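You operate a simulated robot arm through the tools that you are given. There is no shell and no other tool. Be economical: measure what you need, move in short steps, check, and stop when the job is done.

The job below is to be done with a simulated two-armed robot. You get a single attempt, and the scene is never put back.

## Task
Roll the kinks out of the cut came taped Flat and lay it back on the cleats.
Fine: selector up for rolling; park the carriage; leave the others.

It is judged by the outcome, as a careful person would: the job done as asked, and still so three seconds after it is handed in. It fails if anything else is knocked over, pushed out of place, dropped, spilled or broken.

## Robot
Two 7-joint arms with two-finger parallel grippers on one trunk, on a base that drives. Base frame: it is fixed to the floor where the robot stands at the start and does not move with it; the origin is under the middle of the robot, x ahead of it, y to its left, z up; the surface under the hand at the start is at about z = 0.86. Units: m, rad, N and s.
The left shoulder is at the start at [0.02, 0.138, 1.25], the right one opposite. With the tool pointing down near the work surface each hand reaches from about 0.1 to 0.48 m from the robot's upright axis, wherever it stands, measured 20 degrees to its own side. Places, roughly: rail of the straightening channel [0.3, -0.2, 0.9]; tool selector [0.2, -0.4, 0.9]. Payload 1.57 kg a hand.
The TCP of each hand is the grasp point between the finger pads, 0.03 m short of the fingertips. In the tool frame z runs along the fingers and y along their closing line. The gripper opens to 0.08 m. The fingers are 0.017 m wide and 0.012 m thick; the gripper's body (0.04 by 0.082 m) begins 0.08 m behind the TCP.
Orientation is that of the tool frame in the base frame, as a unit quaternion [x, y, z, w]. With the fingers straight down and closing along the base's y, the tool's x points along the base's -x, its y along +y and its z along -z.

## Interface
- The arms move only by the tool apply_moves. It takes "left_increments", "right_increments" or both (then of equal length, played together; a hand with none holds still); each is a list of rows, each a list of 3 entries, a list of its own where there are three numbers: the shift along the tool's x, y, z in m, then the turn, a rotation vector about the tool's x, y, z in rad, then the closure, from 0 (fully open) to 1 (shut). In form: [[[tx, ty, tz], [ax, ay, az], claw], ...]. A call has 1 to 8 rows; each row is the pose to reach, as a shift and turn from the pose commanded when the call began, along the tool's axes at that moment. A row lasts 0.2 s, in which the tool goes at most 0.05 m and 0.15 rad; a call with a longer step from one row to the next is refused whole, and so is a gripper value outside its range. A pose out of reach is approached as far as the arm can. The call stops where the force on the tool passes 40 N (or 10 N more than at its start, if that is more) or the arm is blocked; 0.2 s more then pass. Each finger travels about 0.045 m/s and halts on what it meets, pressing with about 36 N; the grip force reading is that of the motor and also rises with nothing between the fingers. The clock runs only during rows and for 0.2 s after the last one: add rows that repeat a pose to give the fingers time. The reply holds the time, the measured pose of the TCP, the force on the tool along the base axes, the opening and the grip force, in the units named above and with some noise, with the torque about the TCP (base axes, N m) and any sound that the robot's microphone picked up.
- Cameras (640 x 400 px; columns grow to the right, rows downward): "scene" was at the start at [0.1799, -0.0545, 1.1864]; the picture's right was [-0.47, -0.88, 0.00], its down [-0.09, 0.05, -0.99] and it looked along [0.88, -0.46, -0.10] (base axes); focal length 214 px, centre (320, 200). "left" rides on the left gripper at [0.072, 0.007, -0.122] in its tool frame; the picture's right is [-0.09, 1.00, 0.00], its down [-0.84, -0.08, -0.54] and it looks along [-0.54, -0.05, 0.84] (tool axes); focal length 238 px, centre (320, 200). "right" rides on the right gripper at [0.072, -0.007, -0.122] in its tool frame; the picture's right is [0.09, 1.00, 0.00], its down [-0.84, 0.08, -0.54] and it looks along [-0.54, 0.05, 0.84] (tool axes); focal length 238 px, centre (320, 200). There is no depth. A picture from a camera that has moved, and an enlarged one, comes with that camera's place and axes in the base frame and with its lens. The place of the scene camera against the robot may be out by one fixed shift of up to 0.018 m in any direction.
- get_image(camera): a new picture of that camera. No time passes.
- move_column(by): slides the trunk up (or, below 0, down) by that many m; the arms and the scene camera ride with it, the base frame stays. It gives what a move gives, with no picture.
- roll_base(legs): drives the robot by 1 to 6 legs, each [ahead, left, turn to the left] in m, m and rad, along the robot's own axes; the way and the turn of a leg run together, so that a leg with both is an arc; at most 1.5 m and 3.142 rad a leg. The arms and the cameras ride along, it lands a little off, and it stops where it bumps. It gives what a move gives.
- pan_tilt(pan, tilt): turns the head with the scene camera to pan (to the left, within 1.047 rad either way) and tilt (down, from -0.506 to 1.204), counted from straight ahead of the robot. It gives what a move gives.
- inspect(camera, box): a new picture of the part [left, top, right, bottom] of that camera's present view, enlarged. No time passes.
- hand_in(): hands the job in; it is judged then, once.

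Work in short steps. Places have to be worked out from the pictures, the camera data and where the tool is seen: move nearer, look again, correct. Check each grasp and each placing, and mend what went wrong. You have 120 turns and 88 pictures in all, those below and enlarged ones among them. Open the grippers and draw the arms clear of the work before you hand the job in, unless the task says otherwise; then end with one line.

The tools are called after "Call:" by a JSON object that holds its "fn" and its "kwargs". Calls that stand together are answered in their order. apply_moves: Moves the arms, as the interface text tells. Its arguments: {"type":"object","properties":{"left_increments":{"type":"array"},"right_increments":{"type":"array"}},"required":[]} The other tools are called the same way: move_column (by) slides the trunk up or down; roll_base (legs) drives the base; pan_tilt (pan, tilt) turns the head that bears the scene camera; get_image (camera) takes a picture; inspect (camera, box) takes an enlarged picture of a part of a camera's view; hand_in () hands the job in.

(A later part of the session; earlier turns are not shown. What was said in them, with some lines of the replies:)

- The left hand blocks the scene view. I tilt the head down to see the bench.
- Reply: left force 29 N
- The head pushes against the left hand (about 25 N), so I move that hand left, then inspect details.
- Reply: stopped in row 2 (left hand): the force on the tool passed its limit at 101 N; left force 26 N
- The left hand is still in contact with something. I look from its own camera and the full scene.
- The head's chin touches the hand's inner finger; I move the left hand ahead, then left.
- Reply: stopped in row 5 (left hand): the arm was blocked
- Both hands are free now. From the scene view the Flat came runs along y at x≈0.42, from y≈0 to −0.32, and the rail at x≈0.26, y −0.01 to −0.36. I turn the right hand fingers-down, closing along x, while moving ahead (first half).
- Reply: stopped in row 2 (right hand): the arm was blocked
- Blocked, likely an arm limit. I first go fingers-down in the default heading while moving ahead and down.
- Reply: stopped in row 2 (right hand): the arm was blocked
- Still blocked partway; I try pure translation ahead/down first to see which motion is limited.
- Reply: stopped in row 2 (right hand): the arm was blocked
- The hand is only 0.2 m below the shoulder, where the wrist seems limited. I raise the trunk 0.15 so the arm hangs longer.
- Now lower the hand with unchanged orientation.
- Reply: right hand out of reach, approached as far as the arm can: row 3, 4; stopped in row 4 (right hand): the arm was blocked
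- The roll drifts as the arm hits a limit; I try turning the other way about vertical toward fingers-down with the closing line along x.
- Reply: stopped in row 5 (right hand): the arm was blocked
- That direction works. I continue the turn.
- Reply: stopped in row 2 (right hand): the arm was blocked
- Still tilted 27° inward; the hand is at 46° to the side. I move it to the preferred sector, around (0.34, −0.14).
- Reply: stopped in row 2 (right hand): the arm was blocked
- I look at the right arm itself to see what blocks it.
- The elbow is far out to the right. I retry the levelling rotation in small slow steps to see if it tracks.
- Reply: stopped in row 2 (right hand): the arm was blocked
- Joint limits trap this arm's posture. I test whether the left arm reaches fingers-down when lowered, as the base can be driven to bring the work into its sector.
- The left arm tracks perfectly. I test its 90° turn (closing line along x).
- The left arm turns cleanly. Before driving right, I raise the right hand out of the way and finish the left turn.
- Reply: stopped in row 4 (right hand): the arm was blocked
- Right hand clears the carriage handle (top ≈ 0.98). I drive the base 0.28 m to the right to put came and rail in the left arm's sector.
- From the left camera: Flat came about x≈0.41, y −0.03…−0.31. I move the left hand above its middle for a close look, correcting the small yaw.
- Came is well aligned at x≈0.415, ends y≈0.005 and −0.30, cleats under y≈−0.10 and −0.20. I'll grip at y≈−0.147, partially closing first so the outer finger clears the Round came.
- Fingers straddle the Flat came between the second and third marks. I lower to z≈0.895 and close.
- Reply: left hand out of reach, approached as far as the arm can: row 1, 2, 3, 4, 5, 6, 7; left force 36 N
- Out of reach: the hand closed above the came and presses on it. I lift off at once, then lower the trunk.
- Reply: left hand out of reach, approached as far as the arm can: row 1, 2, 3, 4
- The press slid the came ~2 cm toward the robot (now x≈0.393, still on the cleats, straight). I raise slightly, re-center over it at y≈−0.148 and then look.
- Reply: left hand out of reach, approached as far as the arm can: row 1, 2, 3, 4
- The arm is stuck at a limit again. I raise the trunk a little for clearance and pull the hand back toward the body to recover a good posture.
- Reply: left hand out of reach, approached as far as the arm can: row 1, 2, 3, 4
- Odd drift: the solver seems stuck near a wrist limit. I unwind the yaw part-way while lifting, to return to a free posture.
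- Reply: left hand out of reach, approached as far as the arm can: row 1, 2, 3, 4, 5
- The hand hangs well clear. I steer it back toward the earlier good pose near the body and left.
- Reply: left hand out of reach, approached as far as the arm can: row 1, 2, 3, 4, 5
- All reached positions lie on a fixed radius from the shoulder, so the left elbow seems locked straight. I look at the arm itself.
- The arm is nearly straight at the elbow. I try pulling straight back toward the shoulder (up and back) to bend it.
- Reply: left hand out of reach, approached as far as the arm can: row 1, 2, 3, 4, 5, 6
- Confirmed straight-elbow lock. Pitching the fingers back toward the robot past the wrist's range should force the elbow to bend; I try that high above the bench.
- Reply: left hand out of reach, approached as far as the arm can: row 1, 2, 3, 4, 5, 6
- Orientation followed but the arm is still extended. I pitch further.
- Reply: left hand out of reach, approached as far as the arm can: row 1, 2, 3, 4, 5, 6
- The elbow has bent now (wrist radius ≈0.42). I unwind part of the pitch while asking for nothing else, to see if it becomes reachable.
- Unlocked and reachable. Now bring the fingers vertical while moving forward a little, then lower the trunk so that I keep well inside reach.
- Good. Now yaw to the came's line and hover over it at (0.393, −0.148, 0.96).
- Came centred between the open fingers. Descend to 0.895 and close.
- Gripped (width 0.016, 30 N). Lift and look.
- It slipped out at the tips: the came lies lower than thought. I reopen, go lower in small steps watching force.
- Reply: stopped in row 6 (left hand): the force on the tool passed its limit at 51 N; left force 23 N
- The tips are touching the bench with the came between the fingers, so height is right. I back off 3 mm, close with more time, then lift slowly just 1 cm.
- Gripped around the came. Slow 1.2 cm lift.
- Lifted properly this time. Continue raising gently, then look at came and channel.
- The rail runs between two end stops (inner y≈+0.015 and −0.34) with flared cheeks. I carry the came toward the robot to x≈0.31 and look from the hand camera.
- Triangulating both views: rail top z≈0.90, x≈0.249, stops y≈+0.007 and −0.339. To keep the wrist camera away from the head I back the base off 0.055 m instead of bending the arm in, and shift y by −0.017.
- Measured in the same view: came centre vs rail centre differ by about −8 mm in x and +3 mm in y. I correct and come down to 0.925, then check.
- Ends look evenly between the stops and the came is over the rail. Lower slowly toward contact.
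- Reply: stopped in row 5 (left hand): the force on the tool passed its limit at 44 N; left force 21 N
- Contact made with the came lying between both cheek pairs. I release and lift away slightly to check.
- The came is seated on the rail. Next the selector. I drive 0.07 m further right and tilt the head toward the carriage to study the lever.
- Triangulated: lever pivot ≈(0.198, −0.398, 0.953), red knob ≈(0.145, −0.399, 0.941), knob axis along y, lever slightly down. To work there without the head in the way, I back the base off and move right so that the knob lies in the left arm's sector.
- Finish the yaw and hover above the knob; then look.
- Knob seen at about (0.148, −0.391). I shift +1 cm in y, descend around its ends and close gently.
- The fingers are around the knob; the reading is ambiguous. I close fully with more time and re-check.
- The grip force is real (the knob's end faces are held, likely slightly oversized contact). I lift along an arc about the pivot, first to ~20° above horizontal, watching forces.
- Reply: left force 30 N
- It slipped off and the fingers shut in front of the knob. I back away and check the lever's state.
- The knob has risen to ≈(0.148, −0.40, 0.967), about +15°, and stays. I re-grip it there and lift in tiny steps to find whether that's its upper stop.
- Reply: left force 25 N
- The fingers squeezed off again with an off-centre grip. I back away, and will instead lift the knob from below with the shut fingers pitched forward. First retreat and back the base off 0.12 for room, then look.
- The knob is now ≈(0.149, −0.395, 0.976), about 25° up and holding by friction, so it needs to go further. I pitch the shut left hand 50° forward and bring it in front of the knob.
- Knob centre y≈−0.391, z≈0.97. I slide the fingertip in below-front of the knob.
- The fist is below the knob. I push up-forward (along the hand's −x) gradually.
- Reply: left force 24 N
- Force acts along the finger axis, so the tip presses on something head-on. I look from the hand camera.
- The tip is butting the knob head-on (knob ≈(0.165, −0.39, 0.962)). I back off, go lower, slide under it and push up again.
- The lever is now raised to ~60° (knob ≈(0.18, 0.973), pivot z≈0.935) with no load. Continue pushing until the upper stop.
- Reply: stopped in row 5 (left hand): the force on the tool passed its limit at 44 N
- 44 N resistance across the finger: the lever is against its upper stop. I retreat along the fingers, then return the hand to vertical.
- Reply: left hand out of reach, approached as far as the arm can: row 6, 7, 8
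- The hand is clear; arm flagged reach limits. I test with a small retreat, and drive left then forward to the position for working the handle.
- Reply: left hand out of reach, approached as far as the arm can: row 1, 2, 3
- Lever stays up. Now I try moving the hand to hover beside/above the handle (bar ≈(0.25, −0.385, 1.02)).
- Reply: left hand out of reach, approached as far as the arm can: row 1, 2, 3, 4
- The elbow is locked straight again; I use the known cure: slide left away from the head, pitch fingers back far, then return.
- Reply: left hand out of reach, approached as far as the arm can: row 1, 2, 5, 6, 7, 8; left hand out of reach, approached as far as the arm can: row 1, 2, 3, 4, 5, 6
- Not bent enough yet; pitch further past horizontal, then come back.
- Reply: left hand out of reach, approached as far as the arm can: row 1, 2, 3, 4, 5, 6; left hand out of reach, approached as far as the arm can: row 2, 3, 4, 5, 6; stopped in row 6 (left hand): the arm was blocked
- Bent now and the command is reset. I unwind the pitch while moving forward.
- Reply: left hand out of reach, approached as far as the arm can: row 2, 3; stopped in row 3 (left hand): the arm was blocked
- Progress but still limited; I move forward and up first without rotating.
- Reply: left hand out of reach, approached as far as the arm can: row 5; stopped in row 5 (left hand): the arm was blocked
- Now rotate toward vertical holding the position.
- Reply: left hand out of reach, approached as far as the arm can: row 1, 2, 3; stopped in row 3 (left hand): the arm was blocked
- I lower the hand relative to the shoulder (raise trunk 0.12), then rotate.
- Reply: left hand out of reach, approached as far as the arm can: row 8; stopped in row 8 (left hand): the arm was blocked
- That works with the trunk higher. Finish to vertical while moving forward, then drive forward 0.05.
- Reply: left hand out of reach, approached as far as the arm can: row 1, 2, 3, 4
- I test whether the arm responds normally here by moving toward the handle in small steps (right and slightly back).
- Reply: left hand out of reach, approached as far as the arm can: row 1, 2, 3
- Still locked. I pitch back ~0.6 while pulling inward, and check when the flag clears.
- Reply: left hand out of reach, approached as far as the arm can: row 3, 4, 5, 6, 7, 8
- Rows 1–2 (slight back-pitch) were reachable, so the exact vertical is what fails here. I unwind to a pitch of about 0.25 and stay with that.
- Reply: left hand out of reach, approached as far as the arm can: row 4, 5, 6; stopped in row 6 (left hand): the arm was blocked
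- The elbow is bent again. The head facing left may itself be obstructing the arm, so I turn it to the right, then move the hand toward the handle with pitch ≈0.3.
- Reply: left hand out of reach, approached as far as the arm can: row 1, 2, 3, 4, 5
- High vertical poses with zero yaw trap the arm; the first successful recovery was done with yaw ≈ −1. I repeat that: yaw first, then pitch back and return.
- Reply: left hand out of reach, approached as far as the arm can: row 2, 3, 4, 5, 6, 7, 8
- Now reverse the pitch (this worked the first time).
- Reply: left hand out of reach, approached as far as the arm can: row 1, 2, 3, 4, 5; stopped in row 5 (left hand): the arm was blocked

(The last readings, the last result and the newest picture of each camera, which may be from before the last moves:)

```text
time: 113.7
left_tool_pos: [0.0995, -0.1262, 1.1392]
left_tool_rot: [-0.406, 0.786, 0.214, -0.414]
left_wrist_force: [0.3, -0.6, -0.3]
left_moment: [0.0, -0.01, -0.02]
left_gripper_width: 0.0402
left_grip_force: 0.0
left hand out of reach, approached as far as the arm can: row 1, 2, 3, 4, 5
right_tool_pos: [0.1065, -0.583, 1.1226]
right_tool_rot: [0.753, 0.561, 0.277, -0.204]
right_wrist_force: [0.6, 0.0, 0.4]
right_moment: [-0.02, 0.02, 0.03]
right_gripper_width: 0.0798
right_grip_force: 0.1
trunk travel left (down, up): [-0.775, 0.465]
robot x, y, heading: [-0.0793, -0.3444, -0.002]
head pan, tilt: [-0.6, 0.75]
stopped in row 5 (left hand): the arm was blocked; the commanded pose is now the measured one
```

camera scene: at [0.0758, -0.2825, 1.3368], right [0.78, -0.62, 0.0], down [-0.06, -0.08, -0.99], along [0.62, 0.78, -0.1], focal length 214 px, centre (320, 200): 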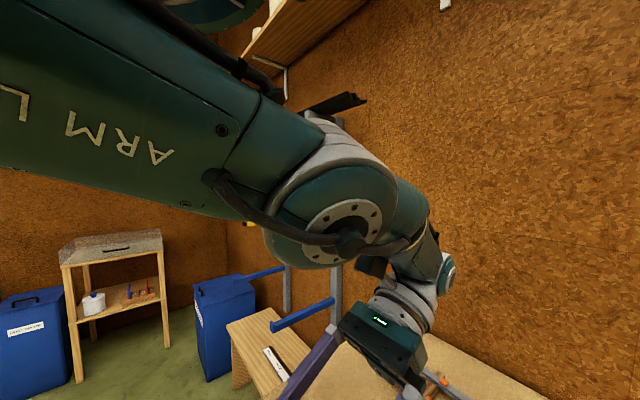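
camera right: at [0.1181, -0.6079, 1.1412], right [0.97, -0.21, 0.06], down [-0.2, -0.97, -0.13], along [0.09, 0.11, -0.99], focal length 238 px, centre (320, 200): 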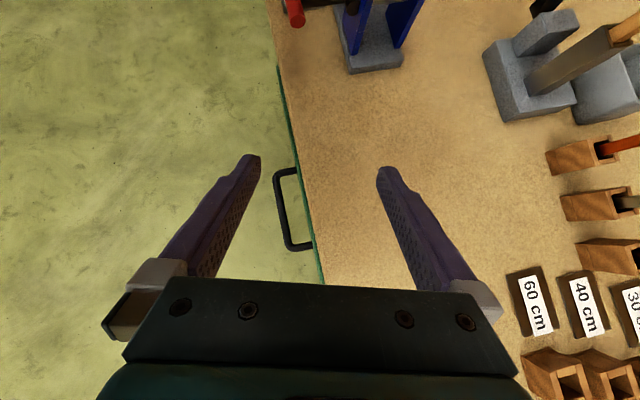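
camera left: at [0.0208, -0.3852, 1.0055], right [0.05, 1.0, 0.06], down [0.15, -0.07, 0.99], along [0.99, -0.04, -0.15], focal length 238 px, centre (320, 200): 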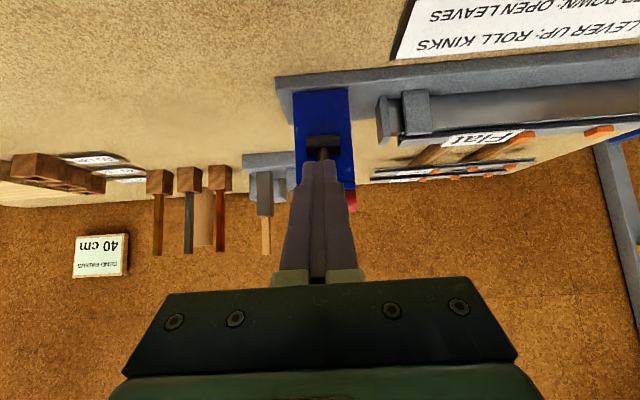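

I continue unwinding while moving forward, like the first successful recovery.

Call:
{"fn": "apply_moves", "kwargs": {"left_increments": [[[-0.008, -0.011, -0.013], [0.05, -0.035, 0], 0.5], [[-0.016, -0.022, -0.027], [0.13, -0.093, 0], 0.5], [[-0.024, -0.033, -0.04], [0.23, -0.163, 0], 0.5], [[-0.032, -0.045, -0.053], [0.34, -0.242, 0], 0.5], [[-0.04, -0.056, -0.067], [0.45, -0.32, 0], 0.5], [[-0.047, -0.067, -0.08], [0.56, -0.4, 0], 0.5], [[-0.055, -0.078, -0.093], [0.67, -0.477, 0], 0.5], [[-0.063, -0.089, -0.107], [0.78, -0.555, 0], 0.5]]}}

```text
time: 114.9
left_tool_pos: [0.1466, -0.1239, 1.0838]
left_tool_rot: [-0.435, 0.849, 0.139, -0.267]
left_wrist_force: [0.3, 0.1, -0.6]
left_moment: [0.0, 0.04, 0.01]
left_gripper_width: 0.04
left_grip_force: 0.0
left hand out of reach, approached as far as the arm can: row 5
right_tool_pos: [0.1056, -0.5842, 1.1218]
right_tool_rot: [0.752, 0.562, 0.277, -0.204]
right_wrist_force: [1.3, -0.2, -0.2]
right_moment: [-0.03, 0.01, -0.01]
right_gripper_width: 0.08
right_grip_force: 0.0
trunk travel left (down, up): [-0.775, 0.465]
robot x, y, heading: [-0.0794, -0.3423, 0.006]
head pan, tilt: [-0.6, 0.75]
stopped in row 5 (left hand): the arm was blocked; the commanded pose is now the measured one
```

Good progress. Continue forward with the last of the unwinding.

Call:
{"fn": "apply_moves", "kwargs": {"left_increments": [[[-0.01, -0.013, -0.02], [0, 0, 0], 0.5], [[-0.02, -0.026, -0.04], [0.08, -0.058, 0], 0.5], [[-0.028, -0.038, -0.06], [0.18, -0.13, 0], 0.5], [[-0.034, -0.046, -0.072], [0.28, -0.2, 0], 0.5], [[-0.038, -0.052, -0.082], [0.38, -0.27, 0], 0.5], [[-0.038, -0.052, -0.082], [0.488, -0.35, 0], 0.5]]}}

```text
time: 116.0
left_tool_pos: [0.1866, -0.124, 1.0646]
left_tool_rot: [-0.445, 0.873, 0.091, -0.177]
left_wrist_force: [0.0, 1.2, 0.0]
left_moment: [0.01, -0.02, 0.03]
left_gripper_width: 0.04
left_grip_force: 0.0
left hand out of reach, approached as far as the arm can: row 5
right_tool_pos: [0.1053, -0.585, 1.1218]
right_tool_rot: [0.753, 0.561, 0.277, -0.204]
right_wrist_force: [0.2, 0.0, -0.2]
right_moment: [-0.03, -0.03, 0.0]
right_gripper_width: 0.08
right_grip_force: 0.0
trunk travel left (down, up): [-0.775, 0.465]
robot x, y, heading: [-0.0788, -0.3426, -0.003]
head pan, tilt: [-0.6, 0.75]
stopped in row 5 (left hand): the arm was blocked; the commanded pose is now the measured one
```

The arm is now bent and stable with pitch 0.4 and yaw ≈ −0.95. Rather than fight the arm, I'll straddle the carriage handle with the open fingers and move it by driving the base. Raise trunk 0.03, open, and drive so the hand is above the handle.

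Call:
{"fn": "move_column", "kwargs": {"by": 0.04}}

Call:
{"fn": "roll_base", "kwargs": {"legs": [[0, -0.262, 0], [0.05, 0, 0]]}}

Call:
{"fn": "apply_moves", "kwargs": {"left_increments": [[[0, 0, 0], [0, 0, 0], 0.2], [[0, 0, 0], [0, 0, 0], 0], [[0, 0, 0], [0, 0, 0], 0]]}}

Call:
{"fn": "get_image", "kwargs": {"camera": "left"}}

```text
time: 116.8
left_tool_pos: [0.1848, -0.1232, 1.1051]
left_tool_rot: [-0.445, 0.873, 0.092, -0.177]
left_wrist_force: [-0.5, 0.2, 0.6]
left_moment: [-0.01, 0.02, 0.0]
left_gripper_width: 0.0398
left_grip_force: 0.1
right_tool_pos: [0.1062, -0.5836, 1.1624]
right_tool_rot: [0.753, 0.561, 0.277, -0.204]
right_wrist_force: [-0.8, -0.3, -0.3]
right_moment: [-0.01, 0.0, -0.04]
right_gripper_width: 0.08
right_grip_force: 0.0
trunk travel left (down, up): [-0.815, 0.425]
robot x, y, heading: [-0.0805, -0.3465, -0.0]
head pan, tilt: [-0.6, 0.75]
```

```text
time: 119.2
left_tool_pos: [0.2355, -0.3866, 1.1044]
left_tool_rot: [-0.445, 0.873, 0.09, -0.177]
left_wrist_force: [0.7, -0.3, 0.0]
left_moment: [0.0, 0.02, 0.01]
left_gripper_width: 0.0402
left_grip_force: 0.0
right_tool_pos: [0.155, -0.8467, 1.1625]
right_tool_rot: [0.753, 0.561, 0.276, -0.204]
right_wrist_force: [0.5, -0.2, -0.3]
right_moment: [-0.01, -0.04, -0.01]
right_gripper_width: 0.08
right_grip_force: 0.1
trunk travel left (down, up): [-0.815, 0.425]
robot x, y, heading: [-0.0331, -0.6073, 0.001]
head pan, tilt: [-0.6, 0.75]
```

```text
time: 120.0
left_tool_pos: [0.2356, -0.3853, 1.1045]
left_tool_rot: [-0.445, 0.873, 0.092, -0.178]
left_wrist_force: [-0.5, 0.2, 0.3]
left_moment: [-0.02, 0.03, -0.01]
left_gripper_width: 0.0797
left_grip_force: 0.0
right_tool_pos: [0.1547, -0.8473, 1.162]
right_tool_rot: [0.753, 0.561, 0.277, -0.204]
right_wrist_force: [-0.3, 0.5, 0.0]
right_moment: [-0.03, -0.01, -0.01]
right_gripper_width: 0.0801
right_grip_force: 0.0
trunk travel left (down, up): [-0.815, 0.425]
robot x, y, heading: [-0.0293, -0.6062, 0.0]
head pan, tilt: [-0.6, 0.75]
```

```text
20 pictures are left
camera left: at [0.2376, -0.4415, 1.2346], right [-0.69, 0.66, 0.29], down [0.72, 0.63, 0.28], along [0.0, 0.41, -0.91], focal length 238 px, centre (320, 200)
```

left: 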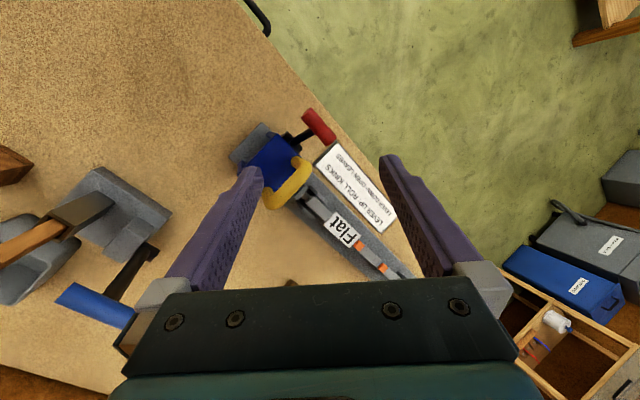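

Handle bar centre ≈(0.247, −0.379); the lever knob is still up. I try reducing the yaw by 0.45 so that fingers straddle the bar more squarely.

Call:
{"fn": "apply_moves", "kwargs": {"left_increments": [[[0, 0, 0], [0, 0, 0.11], 0], [[0, 0, 0], [0, 0, 0.22], 0], [[0, 0, 0], [0, 0, 0.33], 0], [[0, 0, 0], [0, 0, 0.45], 0]]}}

```text
time: 121.0
left_tool_pos: [0.235, -0.3885, 1.1037]
left_tool_rot: [-0.238, 0.95, 0.049, -0.195]
left_wrist_force: [-0.1, -0.4, 0.1]
left_moment: [0.01, -0.01, 0.04]
left_gripper_width: 0.0799
left_grip_force: 0.1
right_tool_pos: [0.1563, -0.8474, 1.1612]
right_tool_rot: [0.753, 0.561, 0.276, -0.205]
right_wrist_force: [-0.1, -0.7, -0.3]
right_moment: [0.0, 0.04, 0.02]
right_gripper_width: 0.0802
right_grip_force: 0.1
trunk travel left (down, up): [-0.815, 0.425]
robot x, y, heading: [-0.0291, -0.6079, -0.003]
head pan, tilt: [-0.6, 0.75]
```

Fine. Turn the remaining 0.48.

Call:
{"fn": "apply_moves", "kwargs": {"left_increments": [[[0, 0, 0], [0, 0, 0.12], 0], [[0, 0, 0], [0, 0, 0.24], 0], [[0, 0, 0], [0, 0, 0.36], 0], [[0, 0, 0], [0, 0, 0.48], 0]]}}

```text
time: 122.0
left_tool_pos: [0.2341, -0.3857, 1.1023]
left_tool_rot: [-0.006, 0.98, 0.001, -0.201]
left_wrist_force: [0.5, 0.7, 0.9]
left_moment: [0.02, -0.01, -0.01]
left_gripper_width: 0.0801
left_grip_force: 0.1
right_tool_pos: [0.1539, -0.8471, 1.1611]
right_tool_rot: [0.753, 0.561, 0.277, -0.204]
right_wrist_force: [-0.1, -0.2, -0.6]
right_moment: [0.01, 0.01, -0.01]
right_gripper_width: 0.08
right_grip_force: 0.0
trunk travel left (down, up): [-0.815, 0.425]
robot x, y, heading: [-0.0303, -0.6045, 0.001]
head pan, tilt: [-0.6, 0.75]
```

Now closing along y. Nudge the base forward 1.3 cm and lower the trunk 9 cm so the fingers straddle the bar, then close.

Call:
{"fn": "roll_base", "kwargs": {"legs": [[0.013, 0.006, 0]]}}

Call:
{"fn": "move_column", "kwargs": {"by": -0.09}}

Call:
{"fn": "apply_moves", "kwargs": {"left_increments": [[[0, 0, 0], [0, 0, 0], 0.4], [[0, 0, 0], [0, 0, 0], 0.7], [[0, 0, 0], [0, 0, 0], 1], [[0, 0, 0], [0, 0, 0], 1], [[0, 0, 0], [0, 0, 0], 1]]}}

Call:
{"fn": "get_image", "kwargs": {"camera": "left"}}

```text
time: 122.8
left_tool_pos: [0.2487, -0.3804, 1.1021]
left_tool_rot: [-0.006, 0.979, 0.001, -0.202]
left_wrist_force: [-0.1, 0.1, 0.1]
left_moment: [0.01, 0.02, -0.01]
left_gripper_width: 0.08
left_grip_force: 0.1
right_tool_pos: [0.1691, -0.8424, 1.1619]
right_tool_rot: [0.753, 0.561, 0.276, -0.204]
right_wrist_force: [0.5, 0.1, -0.3]
right_moment: [-0.01, -0.01, 0.01]
right_gripper_width: 0.0798
right_grip_force: 0.1
trunk travel left (down, up): [-0.815, 0.425]
robot x, y, heading: [-0.0182, -0.6037, 0.003]
head pan, tilt: [-0.6, 0.75]
```

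```text
time: 124.0
left_tool_pos: [0.2466, -0.3813, 1.0141]
left_tool_rot: [-0.006, 0.979, 0.002, -0.201]
left_wrist_force: [-0.4, 0.6, 0.4]
left_moment: [0.03, 0.0, -0.01]
left_gripper_width: 0.0801
left_grip_force: 0.0
right_tool_pos: [0.1687, -0.8418, 1.0725]
right_tool_rot: [0.753, 0.562, 0.275, -0.204]
right_wrist_force: [-0.2, -0.9, 0.6]
right_moment: [0.01, -0.01, 0.01]
right_gripper_width: 0.0799
right_grip_force: 0.0
trunk travel left (down, up): [-0.725, 0.515]
robot x, y, heading: [-0.0202, -0.6021, -0.002]
head pan, tilt: [-0.6, 0.75]
```

```text
time: 125.2
left_tool_pos: [0.2466, -0.3772, 1.0126]
left_tool_rot: [-0.006, 0.98, 0.006, -0.2]
left_wrist_force: [0.7, 16.6, -7.4]
left_moment: [-0.24, -0.17, -0.12]
left_gripper_width: 0.0138
left_grip_force: 21.7
right_tool_pos: [0.1684, -0.8385, 1.0714]
right_tool_rot: [0.753, 0.561, 0.277, -0.205]
right_wrist_force: [0.2, 0.4, -0.8]
right_moment: [0.0, -0.03, 0.02]
right_gripper_width: 0.0798
right_grip_force: 0.0
trunk travel left (down, up): [-0.725, 0.515]
robot x, y, heading: [-0.0149, -0.6013, 0.0]
head pan, tilt: [-0.6, 0.75]
```

```text
19 pictures are left
camera left: at [0.2276, -0.3716, 1.1539], right [0.07, 1.0, -0.02], down [0.98, -0.07, 0.17], along [0.17, -0.04, -0.99], focal length 238 px, centre (320, 200)
```

left: 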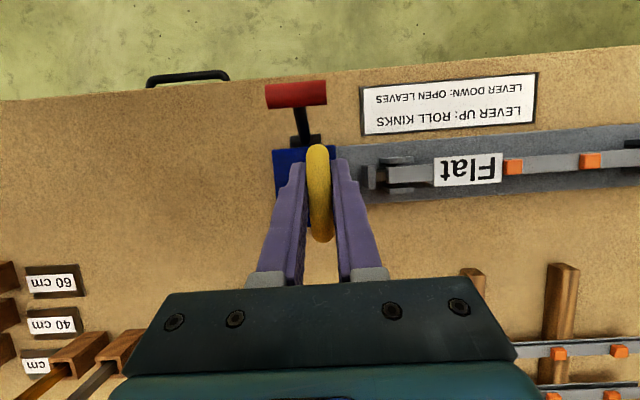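

Handle is gripped. With the lever up I roll the carriage left by driving the base, first 0.1 m, watching forces.

Call:
{"fn": "roll_base", "kwargs": {"legs": [[0, 0.1, 0]]}}

Call:
{"fn": "get_image", "kwargs": {"camera": "left"}}

```text
time: 126.4
left_tool_pos: [0.2471, -0.2763, 1.0134]
left_tool_rot: [-0.007, 0.98, 0.003, -0.199]
left_wrist_force: [3.9, 3.1, -2.7]
left_moment: [0.33, -0.38, -0.55]
left_gripper_width: 0.0138
left_grip_force: 29.8
right_tool_pos: [0.1704, -0.7381, 1.0721]
right_tool_rot: [0.752, 0.563, 0.276, -0.204]
right_wrist_force: [1.0, -0.3, 0.1]
right_moment: [0.02, 0.01, -0.02]
right_gripper_width: 0.0802
right_grip_force: 0.0
trunk travel left (down, up): [-0.725, 0.515]
robot x, y, heading: [-0.0194, -0.4967, 0.004]
head pan, tilt: [-0.6, 0.75]
```

```text
18 pictures are left
camera left: at [0.2274, -0.2709, 1.1535], right [0.07, 1.0, -0.03], down [0.98, -0.06, 0.17], along [0.17, -0.04, -0.98], focal length 238 px, centre (320, 200)
```

left: 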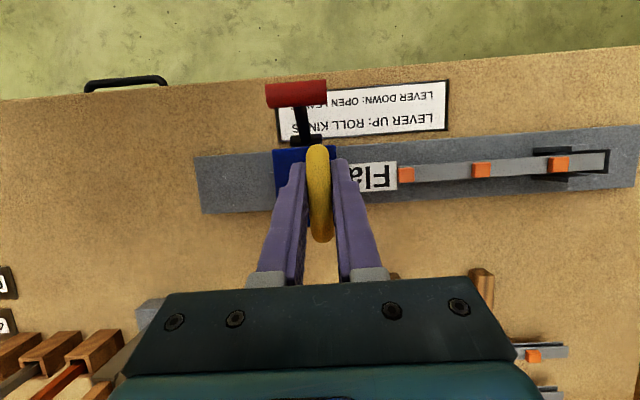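

The carriage rolls over the came smoothly. Continue left.

Call:
{"fn": "roll_base", "kwargs": {"legs": [[0, 0.14, 0]]}}

Call:
{"fn": "get_image", "kwargs": {"camera": "left"}}

```text
time: 127.7
left_tool_pos: [0.248, -0.135, 1.013]
left_tool_rot: [-0.007, 0.98, 0.004, -0.199]
left_wrist_force: [3.8, 1.8, -3.8]
left_moment: [0.11, -0.48, -0.41]
left_gripper_width: 0.0139
left_grip_force: 29.8
right_tool_pos: [0.1693, -0.5985, 1.072]
right_tool_rot: [0.751, 0.563, 0.276, -0.205]
right_wrist_force: [-0.8, -0.5, -0.4]
right_moment: [0.01, 0.0, 0.01]
right_gripper_width: 0.0801
right_grip_force: 0.0
trunk travel left (down, up): [-0.725, 0.515]
robot x, y, heading: [-0.0168, -0.358, 0.005]
head pan, tilt: [-0.6, 0.75]
```

```text
17 pictures are left
camera left: at [0.2271, -0.1301, 1.1534], right [0.07, 1.0, -0.03], down [0.98, -0.07, 0.17], along [0.17, -0.04, -0.98], focal length 238 px, centre (320, 200)
```

left: 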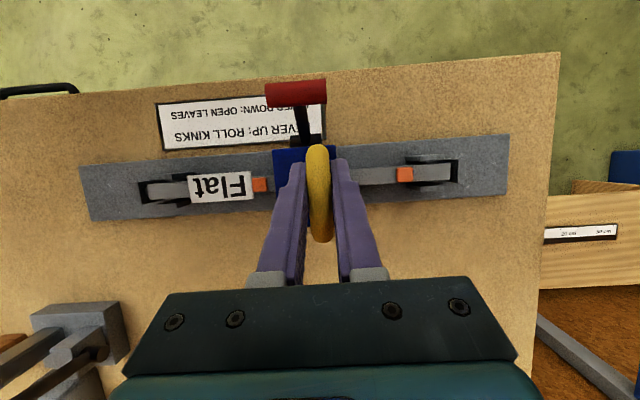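

Continue to the far end of the came.

Call:
{"fn": "roll_base", "kwargs": {"legs": [[0, 0.14, 0]]}}

Call:
{"fn": "get_image", "kwargs": {"camera": "left"}}

```text
time: 129.0
left_tool_pos: [0.2478, 0.0073, 1.0136]
left_tool_rot: [-0.007, 0.98, 0.005, -0.197]
left_wrist_force: [6.4, 3.0, -4.7]
left_moment: [-0.12, -0.57, -0.27]
left_gripper_width: 0.014
left_grip_force: 30.5
right_tool_pos: [0.17, -0.4553, 1.0727]
right_tool_rot: [0.752, 0.563, 0.276, -0.205]
right_wrist_force: [0.3, 0.6, 0.1]
right_moment: [0.01, 0.04, 0.02]
right_gripper_width: 0.0799
right_grip_force: 0.1
trunk travel left (down, up): [-0.725, 0.515]
robot x, y, heading: [-0.0199, -0.2177, 0.011]
head pan, tilt: [-0.6, 0.75]
```

```text
16 pictures are left
camera left: at [0.2267, 0.0114, 1.1533], right [0.07, 1.0, -0.02], down [0.98, -0.07, 0.18], along [0.17, -0.04, -0.98], focal length 238 px, centre (320, 200)
```

left: 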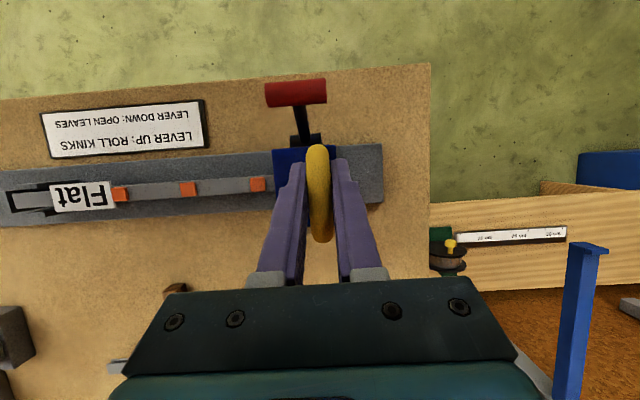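

Nearly at the end; 2 cm more to pass the came's end, then drive back to the parked position at the right in steps.

Call:
{"fn": "roll_base", "kwargs": {"legs": [[0, 0.02, 0]]}}

Call:
{"fn": "roll_base", "kwargs": {"legs": [[0, -0.2, 0]]}}

Call:
{"fn": "get_image", "kwargs": {"camera": "left"}}

```text
time: 129.8
left_tool_pos: [0.2472, 0.0274, 1.0129]
left_tool_rot: [-0.007, 0.981, 0.005, -0.196]
left_wrist_force: [4.1, 2.7, -0.7]
left_moment: [-0.28, 0.44, -0.11]
left_gripper_width: 0.0139
left_grip_force: 30.4
right_tool_pos: [0.1689, -0.4359, 1.0717]
right_tool_rot: [0.751, 0.564, 0.276, -0.205]
right_wrist_force: [0.8, -0.1, -0.6]
right_moment: [0.0, -0.03, 0.02]
right_gripper_width: 0.0798
right_grip_force: 0.1
trunk travel left (down, up): [-0.725, 0.515]
robot x, y, heading: [-0.0178, -0.1962, 0.005]
head pan, tilt: [-0.6, 0.75]
```

```text
time: 131.4
left_tool_pos: [0.2471, -0.1782, 1.0121]
left_tool_rot: [-0.005, 0.98, 0.005, -0.199]
left_wrist_force: [-3.6, -2.6, 11.4]
left_moment: [-0.53, 0.8, 0.12]
left_gripper_width: 0.0139
left_grip_force: 30.1
right_tool_pos: [0.1666, -0.6395, 1.0722]
right_tool_rot: [0.753, 0.561, 0.277, -0.204]
right_wrist_force: [0.6, 0.3, -0.7]
right_moment: [-0.01, -0.02, 0.01]
right_gripper_width: 0.0799
right_grip_force: 0.2
trunk travel left (down, up): [-0.725, 0.515]
robot x, y, heading: [-0.0192, -0.3998, -0.006]
head pan, tilt: [-0.6, 0.75]
```

```text
15 pictures are left
camera left: at [0.2271, -0.1726, 1.1532], right [0.08, 1.0, -0.03], down [0.98, -0.07, 0.17], along [0.17, -0.04, -0.98], focal length 238 px, centre (320, 200)
```

left: 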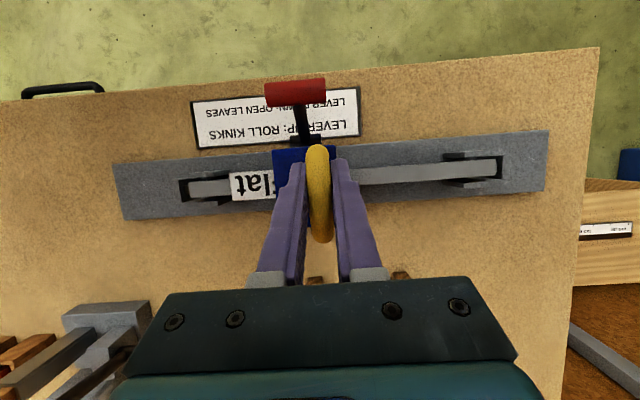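

The orange kink marks have vanished on the rolled part. Return the carriage to its parking place.

Call:
{"fn": "roll_base", "kwargs": {"legs": [[0, -0.2, 0]]}}

Call:
{"fn": "get_image", "kwargs": {"camera": "left"}}

```text
time: 133.2
left_tool_pos: [0.2464, -0.3771, 1.0125]
left_tool_rot: [-0.006, 0.98, 0.014, -0.197]
left_wrist_force: [-0.3, 9.3, -4.7]
left_moment: [-0.76, 0.3, 0.36]
left_gripper_width: 0.0144
left_grip_force: 30.9
right_tool_pos: [0.1677, -0.8471, 1.0718]
right_tool_rot: [0.753, 0.56, 0.277, -0.204]
right_wrist_force: [0.1, -0.3, -0.4]
right_moment: [0.02, 0.0, -0.01]
right_gripper_width: 0.08
right_grip_force: 0.1
trunk travel left (down, up): [-0.725, 0.515]
robot x, y, heading: [-0.0188, -0.607, -0.002]
head pan, tilt: [-0.6, 0.75]
stopped in leg 1: the force on the tool passed its limit at 41 N (the readings are from after the stop); the commanded pose is now the measured one
```

```text
14 pictures are left
camera left: at [0.2265, -0.3742, 1.1535], right [0.08, 1.0, 0.0], down [0.98, -0.08, 0.18], along [0.17, -0.02, -0.98], focal length 238 px, centre (320, 200)
```

left: 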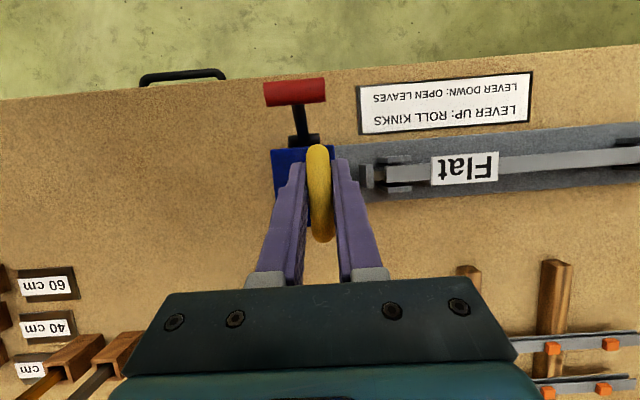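

The carriage is back against its right-hand stop (41 N) and all kink marks are gone. Open and raise clear of the handle.

Call:
{"fn": "apply_moves", "kwargs": {"left_increments": [[[0, 0, 0], [0, 0, 0], 0.5], [[0, 0, 0], [0, 0, 0], 0], [[0, 0, 0], [0, 0, 0], 0], [[0, 0, 0], [0, 0, 0], 0]]}}

Call:
{"fn": "move_column", "kwargs": {"by": 0.09}}

Call:
{"fn": "apply_moves", "kwargs": {"left_increments": [[[0, 0, 0], [0, 0, -0.14], 0], [[0, 0, 0], [0, 0, -0.28], 0], [[0, 0, 0], [0, 0, -0.42], 0], [[0, 0, 0], [0, 0, -0.56], 0], [[0, 0, 0], [0, 0, -0.7], 0], [[0, 0, 0], [0, 0, -0.84], 0], [[0, 0, 0], [0, 0, -0.98], 0], [[0, 0, 0], [0, 0, -1.12], 0]]}}

Call:
{"fn": "roll_base", "kwargs": {"legs": [[-0.04, 0, 0], [0, 0.3, 0]]}}

```text
time: 134.2
left_tool_pos: [0.2474, -0.378, 1.0124]
left_tool_rot: [-0.006, 0.98, 0.013, -0.196]
left_wrist_force: [-0.2, 0.3, -0.1]
left_moment: [0.05, 0.03, 0.04]
left_gripper_width: 0.08
left_grip_force: 0.0
right_tool_pos: [0.1672, -0.8473, 1.0731]
right_tool_rot: [0.753, 0.561, 0.276, -0.205]
right_wrist_force: [0.1, -0.2, 0.2]
right_moment: [0.0, -0.01, -0.02]
right_gripper_width: 0.08
right_grip_force: 0.1
trunk travel left (down, up): [-0.725, 0.515]
robot x, y, heading: [-0.0186, -0.6083, 0.0]
head pan, tilt: [-0.6, 0.75]
```

```text
time: 135.5
left_tool_pos: [0.2476, -0.3786, 1.1023]
left_tool_rot: [-0.006, 0.98, 0.013, -0.196]
left_wrist_force: [-0.3, -0.5, -0.6]
left_moment: [-0.01, -0.02, 0.01]
left_gripper_width: 0.08
left_grip_force: 0.1
right_tool_pos: [0.1672, -0.8481, 1.1625]
right_tool_rot: [0.753, 0.562, 0.276, -0.205]
right_wrist_force: [-0.2, 0.5, 1.2]
right_moment: [0.03, -0.02, 0.03]
right_gripper_width: 0.0798
right_grip_force: 0.1
trunk travel left (down, up): [-0.815, 0.425]
robot x, y, heading: [-0.0152, -0.6128, -0.0]
head pan, tilt: [-0.6, 0.75]
```

```text
time: 137.3
left_tool_pos: [0.2466, -0.3782, 1.1031]
left_tool_rot: [-0.526, 0.827, 0.117, -0.159]
left_wrist_force: [-0.8, 0.8, 0.8]
left_moment: [-0.01, -0.02, 0.0]
left_gripper_width: 0.0801
left_grip_force: 0.0
right_tool_pos: [0.169, -0.8481, 1.1629]
right_tool_rot: [0.753, 0.561, 0.276, -0.205]
right_wrist_force: [0.6, -0.3, 0.0]
right_moment: [0.02, -0.01, -0.01]
right_gripper_width: 0.0801
right_grip_force: 0.0
trunk travel left (down, up): [-0.815, 0.425]
robot x, y, heading: [-0.0196, -0.6044, 0.004]
head pan, tilt: [-0.6, 0.75]
```

```text
time: 139.8
left_tool_pos: [0.2079, -0.0741, 1.1024]
left_tool_rot: [-0.526, 0.827, 0.115, -0.159]
left_wrist_force: [0.5, -0.4, 0.7]
left_moment: [-0.03, 0.01, 0.03]
left_gripper_width: 0.08
left_grip_force: 0.0
right_tool_pos: [0.1286, -0.5431, 1.1618]
right_tool_rot: [0.752, 0.563, 0.276, -0.205]
right_wrist_force: [0.5, -0.3, -0.4]
right_moment: [-0.01, 0.01, 0.0]
right_gripper_width: 0.0799
right_grip_force: 0.0
trunk travel left (down, up): [-0.815, 0.425]
robot x, y, heading: [-0.0578, -0.3038, 0.005]
head pan, tilt: [-0.6, 0.75]
```

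Now bring the fingers vertical, closing along x, near (0.30, −0.16, 1.06).

Call:
{"fn": "apply_moves", "kwargs": {"left_increments": [[[0.007, -0.025, 0], [0.075, -0.012, -0.085], 0], [[0.014, -0.05, 0], [0.155, -0.025, -0.17], 0], [[0.022, -0.075, 0], [0.235, -0.037, -0.257], 0], [[0.029, -0.1, 0], [0.315, -0.05, -0.345], 0], [[0.036, -0.128, 0.001], [0.393, -0.063, -0.432], 0]]}}

```text
time: 141.0
left_tool_pos: [0.3323, -0.1373, 1.0458]
left_tool_rot: [0.708, -0.706, 0.0, 0.001]
left_wrist_force: [0.1, 0.1, 0.8]
left_moment: [-0.01, 0.01, -0.02]
left_gripper_width: 0.0799
left_grip_force: 0.0
left hand out of reach, approached as far as the arm can: row 1, 2, 3, 4, 5
right_tool_pos: [0.1297, -0.5429, 1.162]
right_tool_rot: [0.752, 0.562, 0.276, -0.205]
right_wrist_force: [-0.2, 0.6, 0.2]
right_moment: [0.0, -0.03, 0.01]
right_gripper_width: 0.0803
right_grip_force: 0.0
trunk travel left (down, up): [-0.815, 0.425]
robot x, y, heading: [-0.0562, -0.3035, 0.0]
head pan, tilt: [-0.6, 0.75]
```

The hand has the right orientation though the arm is at a limit; I'll position it with base and trunk instead. Back 0.084, right 0.03, lower 0.06, then look.

Call:
{"fn": "roll_base", "kwargs": {"legs": [[-0.084, -0.03, 0]]}}

Call:
{"fn": "move_column", "kwargs": {"by": -0.07}}

Call:
{"fn": "apply_moves", "kwargs": {"left_increments": [[[0, 0, 0], [0, 0, 0], 0.4], [[0, 0, 0], [0, 0, 0], 0.5], [[0, 0, 0], [0, 0, 0], 0.5]]}}

Call:
{"fn": "get_image", "kwargs": {"camera": "left"}}

```text
time: 142.1
left_tool_pos: [0.2492, -0.1676, 1.0468]
left_tool_rot: [0.709, -0.706, 0.0, 0.001]
left_wrist_force: [0.5, -0.2, -0.2]
left_moment: [0.03, 0.04, -0.01]
left_gripper_width: 0.08
left_grip_force: 0.1
right_tool_pos: [0.046, -0.5747, 1.1619]
right_tool_rot: [0.752, 0.563, 0.276, -0.205]
right_wrist_force: [-0.5, -0.3, -0.2]
right_moment: [0.02, 0.0, -0.01]
right_gripper_width: 0.0797
right_grip_force: 0.1
trunk travel left (down, up): [-0.815, 0.425]
robot x, y, heading: [-0.1389, -0.3362, 0.005]
head pan, tilt: [-0.6, 0.75]
```

```text
time: 143.2
left_tool_pos: [0.2497, -0.1673, 0.9768]
left_tool_rot: [0.708, -0.706, 0.0, 0.001]
left_wrist_force: [-0.3, -1.2, -0.5]
left_moment: [0.01, 0.01, -0.03]
left_gripper_width: 0.0804
left_grip_force: 0.1
right_tool_pos: [0.0456, -0.5737, 1.0918]
right_tool_rot: [0.751, 0.563, 0.276, -0.205]
right_wrist_force: [0.3, 0.5, -0.1]
right_moment: [0.0, 0.0, -0.01]
right_gripper_width: 0.08
right_grip_force: 0.0
trunk travel left (down, up): [-0.745, 0.495]
robot x, y, heading: [-0.1411, -0.3326, 0.005]
head pan, tilt: [-0.6, 0.75]
```

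```text
time: 144.0
left_tool_pos: [0.2492, -0.1681, 0.9774]
left_tool_rot: [0.708, -0.706, -0.001, 0.001]
left_wrist_force: [-0.2, 0.5, -0.1]
left_moment: [0.01, 0.0, 0.02]
left_gripper_width: 0.04
left_grip_force: 0.1
right_tool_pos: [0.0465, -0.5746, 1.0925]
right_tool_rot: [0.752, 0.563, 0.276, -0.205]
right_wrist_force: [-0.7, -0.4, 0.7]
right_moment: [0.02, -0.01, -0.02]
right_gripper_width: 0.08
right_grip_force: 0.1
trunk travel left (down, up): [-0.745, 0.495]
robot x, y, heading: [-0.1402, -0.3351, 0.005]
head pan, tilt: [-0.6, 0.75]
```

```text
13 pictures are left
camera left: at [0.2425, -0.239, 1.0988], right [-1.0, 0.09, 0.0], down [0.08, 0.84, 0.54], along [0.05, 0.54, -0.84], focal length 238 px, centre (320, 200)
```

left: 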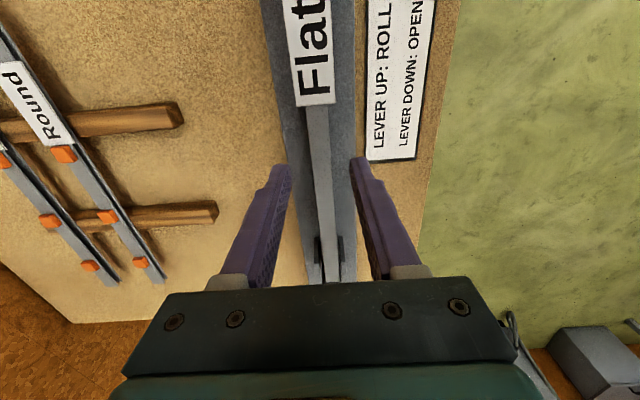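

The came is straight, no kink marks, centred between the fingers. Lower 6.2 cm by the trunk and close.

Call:
{"fn": "move_column", "kwargs": {"by": -0.062}}

Call:
{"fn": "apply_moves", "kwargs": {"left_increments": [[[0, 0, 0], [0, 0, 0], 0.7], [[0, 0, 0], [0, 0, 0], 0.9], [[0, 0, 0], [0, 0, 0], 1], [[0, 0, 0], [0, 0, 0], 1], [[0, 0, 0], [0, 0, 0], 1], [[0, 0, 0], [0, 0, 0], 1]]}}

Call:
{"fn": "move_column", "kwargs": {"by": 0.03}}

Call:
{"fn": "get_image", "kwargs": {"camera": "left"}}

```text
time: 145.0
left_tool_pos: [0.2497, -0.1675, 0.9137]
left_tool_rot: [0.708, -0.706, 0.0, 0.001]
left_wrist_force: [0.2, 0.4, -0.5]
left_moment: [0.02, -0.03, -0.02]
left_gripper_width: 0.0399
left_grip_force: 0.0
right_tool_pos: [0.0473, -0.5741, 1.0301]
right_tool_rot: [0.751, 0.564, 0.276, -0.205]
right_wrist_force: [0.7, 0.7, -0.3]
right_moment: [-0.02, 0.0, 0.02]
right_gripper_width: 0.08
right_grip_force: 0.1
trunk travel left (down, up): [-0.683, 0.557]
robot x, y, heading: [-0.1448, -0.3355, 0.002]
head pan, tilt: [-0.6, 0.75]
```

```text
time: 146.4
left_tool_pos: [0.2496, -0.167, 0.9144]
left_tool_rot: [0.708, -0.706, 0.001, 0.001]
left_wrist_force: [-1.3, 0.1, 1.6]
left_moment: [-0.06, 0.01, -0.01]
left_gripper_width: 0.0158
left_grip_force: 31.1
right_tool_pos: [0.0457, -0.5739, 1.0296]
right_tool_rot: [0.751, 0.564, 0.275, -0.205]
right_wrist_force: [0.0, -0.4, 0.3]
right_moment: [0.02, 0.0, -0.02]
right_gripper_width: 0.0799
right_grip_force: 0.0
trunk travel left (down, up): [-0.683, 0.557]
robot x, y, heading: [-0.1423, -0.3314, 0.008]
head pan, tilt: [-0.6, 0.75]
```

```text
time: 147.2
left_tool_pos: [0.2494, -0.1673, 0.9457]
left_tool_rot: [0.708, -0.706, -0.001, 0.002]
left_wrist_force: [-0.5, 0.5, -2.1]
left_moment: [0.0, 0.0, -0.02]
left_gripper_width: 0.0157
left_grip_force: 31.5
right_tool_pos: [0.0468, -0.5746, 1.0603]
right_tool_rot: [0.752, 0.562, 0.277, -0.205]
right_wrist_force: [-0.2, -0.5, 0.7]
right_moment: [-0.02, 0.0, -0.01]
right_gripper_width: 0.08
right_grip_force: 0.0
trunk travel left (down, up): [-0.713, 0.527]
robot x, y, heading: [-0.1391, -0.3346, 0.0]
head pan, tilt: [-0.6, 0.75]
```

```text
12 pictures are left
camera left: at [0.2423, -0.2391, 1.0667], right [-1.0, 0.09, 0.0], down [0.08, 0.84, 0.54], along [0.05, 0.54, -0.84], focal length 238 px, centre (320, 200)
```

left: 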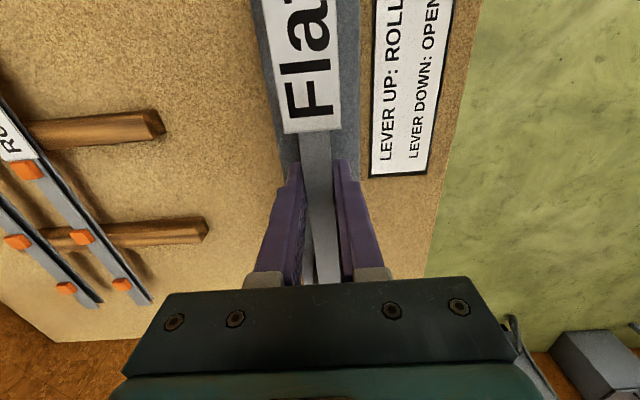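

Lifted securely. Raise 3 cm more and drive to the cleats: forward 0.16, left 0.019.

Call:
{"fn": "move_column", "kwargs": {"by": 0.03}}

Call:
{"fn": "roll_base", "kwargs": {"legs": [[0.16, 0.019, 0]]}}

Call:
{"fn": "pan_tilt", "kwargs": {"pan": 0.1, "tilt": 0.85}}

Call:
{"fn": "get_image", "kwargs": {"camera": "scene"}}

Call:
{"fn": "get_image", "kwargs": {"camera": "left"}}

```text
time: 147.9
left_tool_pos: [0.2499, -0.1665, 0.9735]
left_tool_rot: [0.709, -0.706, -0.001, 0.002]
left_wrist_force: [0.6, 0.0, -1.8]
left_moment: [-0.01, -0.02, -0.03]
left_gripper_width: 0.0158
left_grip_force: 31.3
right_tool_pos: [0.0459, -0.573, 1.0899]
right_tool_rot: [0.752, 0.563, 0.276, -0.205]
right_wrist_force: [0.3, 0.0, -0.3]
right_moment: [0.04, -0.02, -0.01]
right_gripper_width: 0.0799
right_grip_force: 0.1
trunk travel left (down, up): [-0.743, 0.497]
robot x, y, heading: [-0.1392, -0.3349, 0.003]
head pan, tilt: [-0.6, 0.75]
```

```text
time: 149.4
left_tool_pos: [0.4116, -0.1463, 0.9735]
left_tool_rot: [0.708, -0.706, -0.001, 0.001]
left_wrist_force: [-1.0, -0.3, -1.6]
left_moment: [0.0, 0.01, 0.0]
left_gripper_width: 0.0159
left_grip_force: 31.2
right_tool_pos: [0.2091, -0.5541, 1.0887]
right_tool_rot: [0.751, 0.563, 0.276, -0.205]
right_wrist_force: [0.5, -0.3, 0.1]
right_moment: [-0.02, -0.02, -0.02]
right_gripper_width: 0.0801
right_grip_force: 0.1
trunk travel left (down, up): [-0.743, 0.497]
robot x, y, heading: [0.0217, -0.3145, 0.004]
head pan, tilt: [-0.6, 0.75]
```

```text
time: 150.4
left_tool_pos: [0.4111, -0.1474, 0.9743]
left_tool_rot: [0.708, -0.706, -0.001, 0.002]
left_wrist_force: [0.6, -0.6, -1.9]
left_moment: [0.0, 0.0, 0.02]
left_gripper_width: 0.0156
left_grip_force: 30.8
right_tool_pos: [0.2099, -0.5535, 1.0899]
right_tool_rot: [0.751, 0.564, 0.275, -0.205]
right_wrist_force: [-0.3, 0.6, -0.4]
right_moment: [0.04, 0.0, 0.01]
right_gripper_width: 0.0801
right_grip_force: 0.0
trunk travel left (down, up): [-0.743, 0.497]
robot x, y, heading: [0.0205, -0.3164, 0.007]
head pan, tilt: [0.099, 0.85]
```

```text
11 pictures are left
camera scene: at [0.1979, -0.3173, 1.2378], right [0.1, -0.99, 0.0], down [-0.75, -0.08, -0.66], along [0.66, 0.07, -0.75], focal length 214 px, centre (320, 200)
```

scene: 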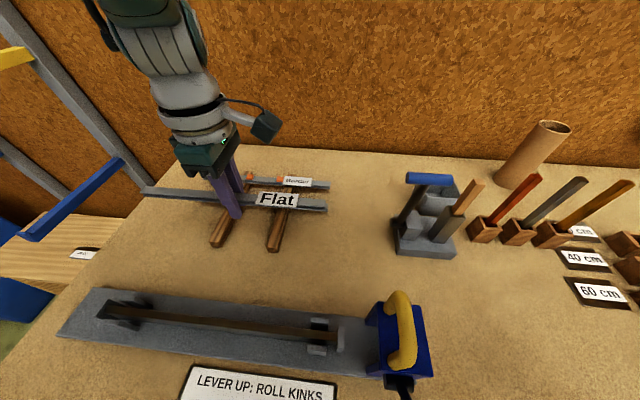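

```text
10 pictures are left
camera left: at [0.405, -0.219, 1.0966], right [-1.0, 0.09, 0.0], down [0.08, 0.84, 0.54], along [0.05, 0.54, -0.84], focal length 238 px, centre (320, 200)
```

left: 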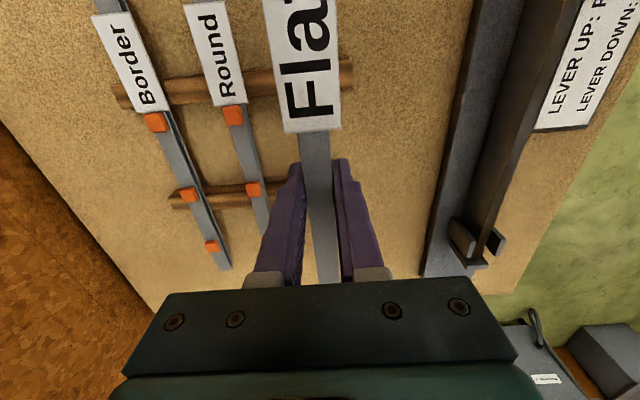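

The came is above its original place on the cleats, clear of Round. Lower 8.1 cm with the trunk, then open.

Call:
{"fn": "move_column", "kwargs": {"by": -0.081}}

Call:
{"fn": "apply_moves", "kwargs": {"left_increments": [[[0, 0, 0], [0, 0, 0], 0.9], [[0, 0, 0], [0, 0, 0], 0.75], [[0, 0, 0], [0, 0, 0], 0.6], [[0, 0, 0], [0, 0, 0], 0.55], [[0, 0, 0], [0, 0, 0], 0.55]]}}

Call:
{"fn": "inspect", "kwargs": {"camera": "scene", "box": [120, 80, 340, 220]}}

```text
time: 151.6
left_tool_pos: [0.4131, -0.1466, 0.8935]
left_tool_rot: [0.708, -0.706, -0.001, 0.002]
left_wrist_force: [-1.3, 0.7, -1.5]
left_moment: [0.01, 0.01, 0.0]
left_gripper_width: 0.0158
left_grip_force: 31.4
right_tool_pos: [0.2093, -0.5546, 1.0099]
right_tool_rot: [0.752, 0.563, 0.275, -0.205]
right_wrist_force: [0.4, 0.0, -0.2]
right_moment: [0.01, 0.01, -0.03]
right_gripper_width: 0.08
right_grip_force: 0.0
trunk travel left (down, up): [-0.662, 0.578]
robot x, y, heading: [0.0185, -0.3165, -0.001]
head pan, tilt: [0.099, 0.85]
```

```text
time: 152.8
left_tool_pos: [0.4129, -0.1477, 0.8938]
left_tool_rot: [0.709, -0.706, 0.0, 0.001]
left_wrist_force: [1.0, 0.6, -0.1]
left_moment: [0.01, 0.01, 0.0]
left_gripper_width: 0.0361
left_grip_force: 0.1
right_tool_pos: [0.2094, -0.5531, 1.0094]
right_tool_rot: [0.751, 0.564, 0.276, -0.206]
right_wrist_force: [0.7, 0.2, -0.4]
right_moment: [-0.04, -0.04, 0.01]
right_gripper_width: 0.0798
right_grip_force: 0.0
trunk travel left (down, up): [-0.662, 0.578]
robot x, y, heading: [0.0217, -0.3126, 0.002]
head pan, tilt: [0.099, 0.85]
```

```text
2.86 times, centred on (230, 150) of scene
camera zoom: at [0.198, -0.3172, 1.1568], right [0.11, -0.99, 0.0], down [-0.75, -0.08, -0.66], along [0.66, 0.07, -0.75], focal length 613 px, centre (577, 343)
```

zoom: 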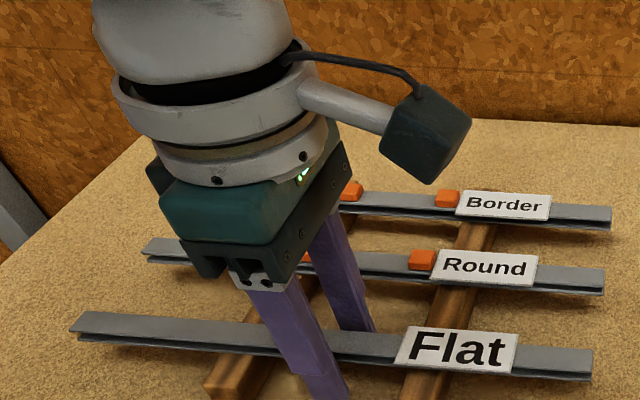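

Flat lies on both cleats beside the others, free of marks. Raise straight up, back the base off, and take final checks.

Call:
{"fn": "move_column", "kwargs": {"by": 0.17}}

Call:
{"fn": "roll_base", "kwargs": {"legs": [[-0.2, 0, 0]]}}

Call:
{"fn": "get_image", "kwargs": {"camera": "scene"}}

Call:
{"fn": "inspect", "kwargs": {"camera": "scene", "box": [200, 150, 480, 330]}}

```text
time: 154.7
left_tool_pos: [0.4133, -0.1469, 1.0632]
left_tool_rot: [0.708, -0.706, 0.0, 0.002]
left_wrist_force: [0.0, 0.8, 1.0]
left_moment: [-0.03, 0.0, 0.02]
left_gripper_width: 0.0361
left_grip_force: 0.0
right_tool_pos: [0.2087, -0.5539, 1.1783]
right_tool_rot: [0.751, 0.563, 0.276, -0.205]
right_wrist_force: [-0.1, -0.3, -1.1]
right_moment: [0.01, -0.03, -0.01]
right_gripper_width: 0.0799
right_grip_force: 0.0
trunk travel left (down, up): [-0.832, 0.408]
robot x, y, heading: [0.0241, -0.3154, 0.012]
head pan, tilt: [0.099, 0.85]
```

```text
time: 156.3
left_tool_pos: [0.2125, -0.1495, 1.0638]
left_tool_rot: [0.707, -0.707, -0.001, 0.0]
left_wrist_force: [0.6, 0.8, -0.4]
left_moment: [0.0, -0.02, 0.02]
left_gripper_width: 0.036
left_grip_force: 0.2
right_tool_pos: [0.0088, -0.5556, 1.1777]
right_tool_rot: [0.752, 0.563, 0.276, -0.205]
right_wrist_force: [-0.7, -0.4, 0.0]
right_moment: [0.0, 0.01, -0.01]
right_gripper_width: 0.08
right_grip_force: 0.1
trunk travel left (down, up): [-0.832, 0.408]
robot x, y, heading: [-0.1764, -0.3179, -0.001]
head pan, tilt: [0.099, 0.85]
```

```text
8 pictures are left
camera scene: at [-0.0026, -0.3186, 1.3268], right [0.1, -0.99, 0.0], down [-0.75, -0.08, -0.66], along [0.66, 0.07, -0.75], focal length 214 px, centre (320, 200)
```

scene: 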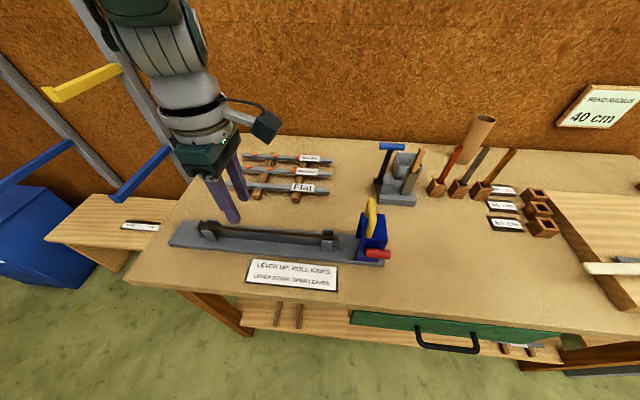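

```text
2.22 times, centred on (340, 240) of scene
camera zoom: at [-0.0026, -0.3186, 1.3268], right [0.1, -0.99, 0.0], down [-0.75, -0.08, -0.66], along [0.66, 0.07, -0.75], focal length 477 px, centre (276, 111)
```

zoom: 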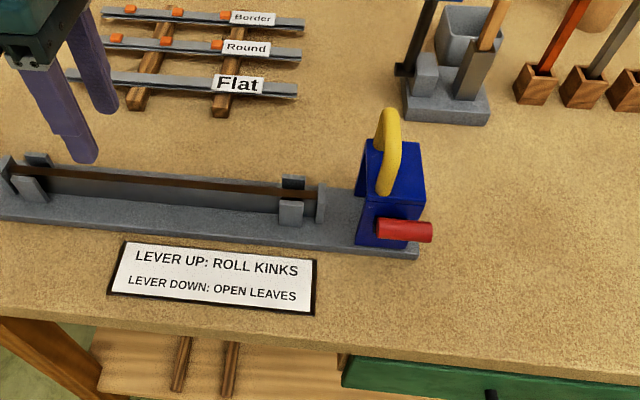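

Flat lies on the cleats beside Round and Border, the carriage is parked and the lever is up. I open the gripper fully and back off further.

Call:
{"fn": "apply_moves", "kwargs": {"left_increments": [[[0, 0, 0], [0, 0, 0], 0.2], [[0, 0, 0], [0, 0, 0], 0], [[0, 0, 0], [0, 0, 0], 0]]}}

Call:
{"fn": "roll_base", "kwargs": {"legs": [[-0.15, 0, 0]]}}

Call:
{"fn": "hand_in", "kwargs": {}}

```text
time: 157.1
left_tool_pos: [0.2123, -0.1489, 1.0624]
left_tool_rot: [0.708, -0.706, 0.001, 0.001]
left_wrist_force: [-0.3, -0.3, -0.8]
left_moment: [0.03, 0.02, -0.02]
left_gripper_width: 0.08
left_grip_force: 0.0
right_tool_pos: [0.0087, -0.5543, 1.1793]
right_tool_rot: [0.753, 0.562, 0.276, -0.204]
right_wrist_force: [-0.2, 1.0, -0.5]
right_moment: [0.02, 0.0, 0.0]
right_gripper_width: 0.0802
right_grip_force: 0.0
trunk travel left (down, up): [-0.832, 0.408]
robot x, y, heading: [-0.1817, -0.313, -0.001]
head pan, tilt: [0.099, 0.85]
```

```text
time: 158.5
left_tool_pos: [0.0655, -0.1474, 1.0646]
left_tool_rot: [0.708, -0.706, 0.0, 0.001]
left_wrist_force: [0.3, -0.4, 0.3]
left_moment: [-0.01, 0.03, -0.01]
left_gripper_width: 0.08
left_grip_force: 0.0
right_tool_pos: [-0.1385, -0.5554, 1.18]
right_tool_rot: [0.75, 0.565, 0.275, -0.206]
right_wrist_force: [-0.5, -1.3, 0.0]
right_moment: [0.01, 0.0, -0.02]
right_gripper_width: 0.0799
right_grip_force: 0.0
trunk travel left (down, up): [-0.832, 0.408]
robot x, y, heading: [-0.3266, -0.316, 0.008]
head pan, tilt: [0.099, 0.85]
```

```text
The job is handed in.
```

I rolled the Flat came with the selector up and laid it back on the cleats with no kink marks left on it; the carriage is parked at its right-hand stop, and Round and Border were left alone.
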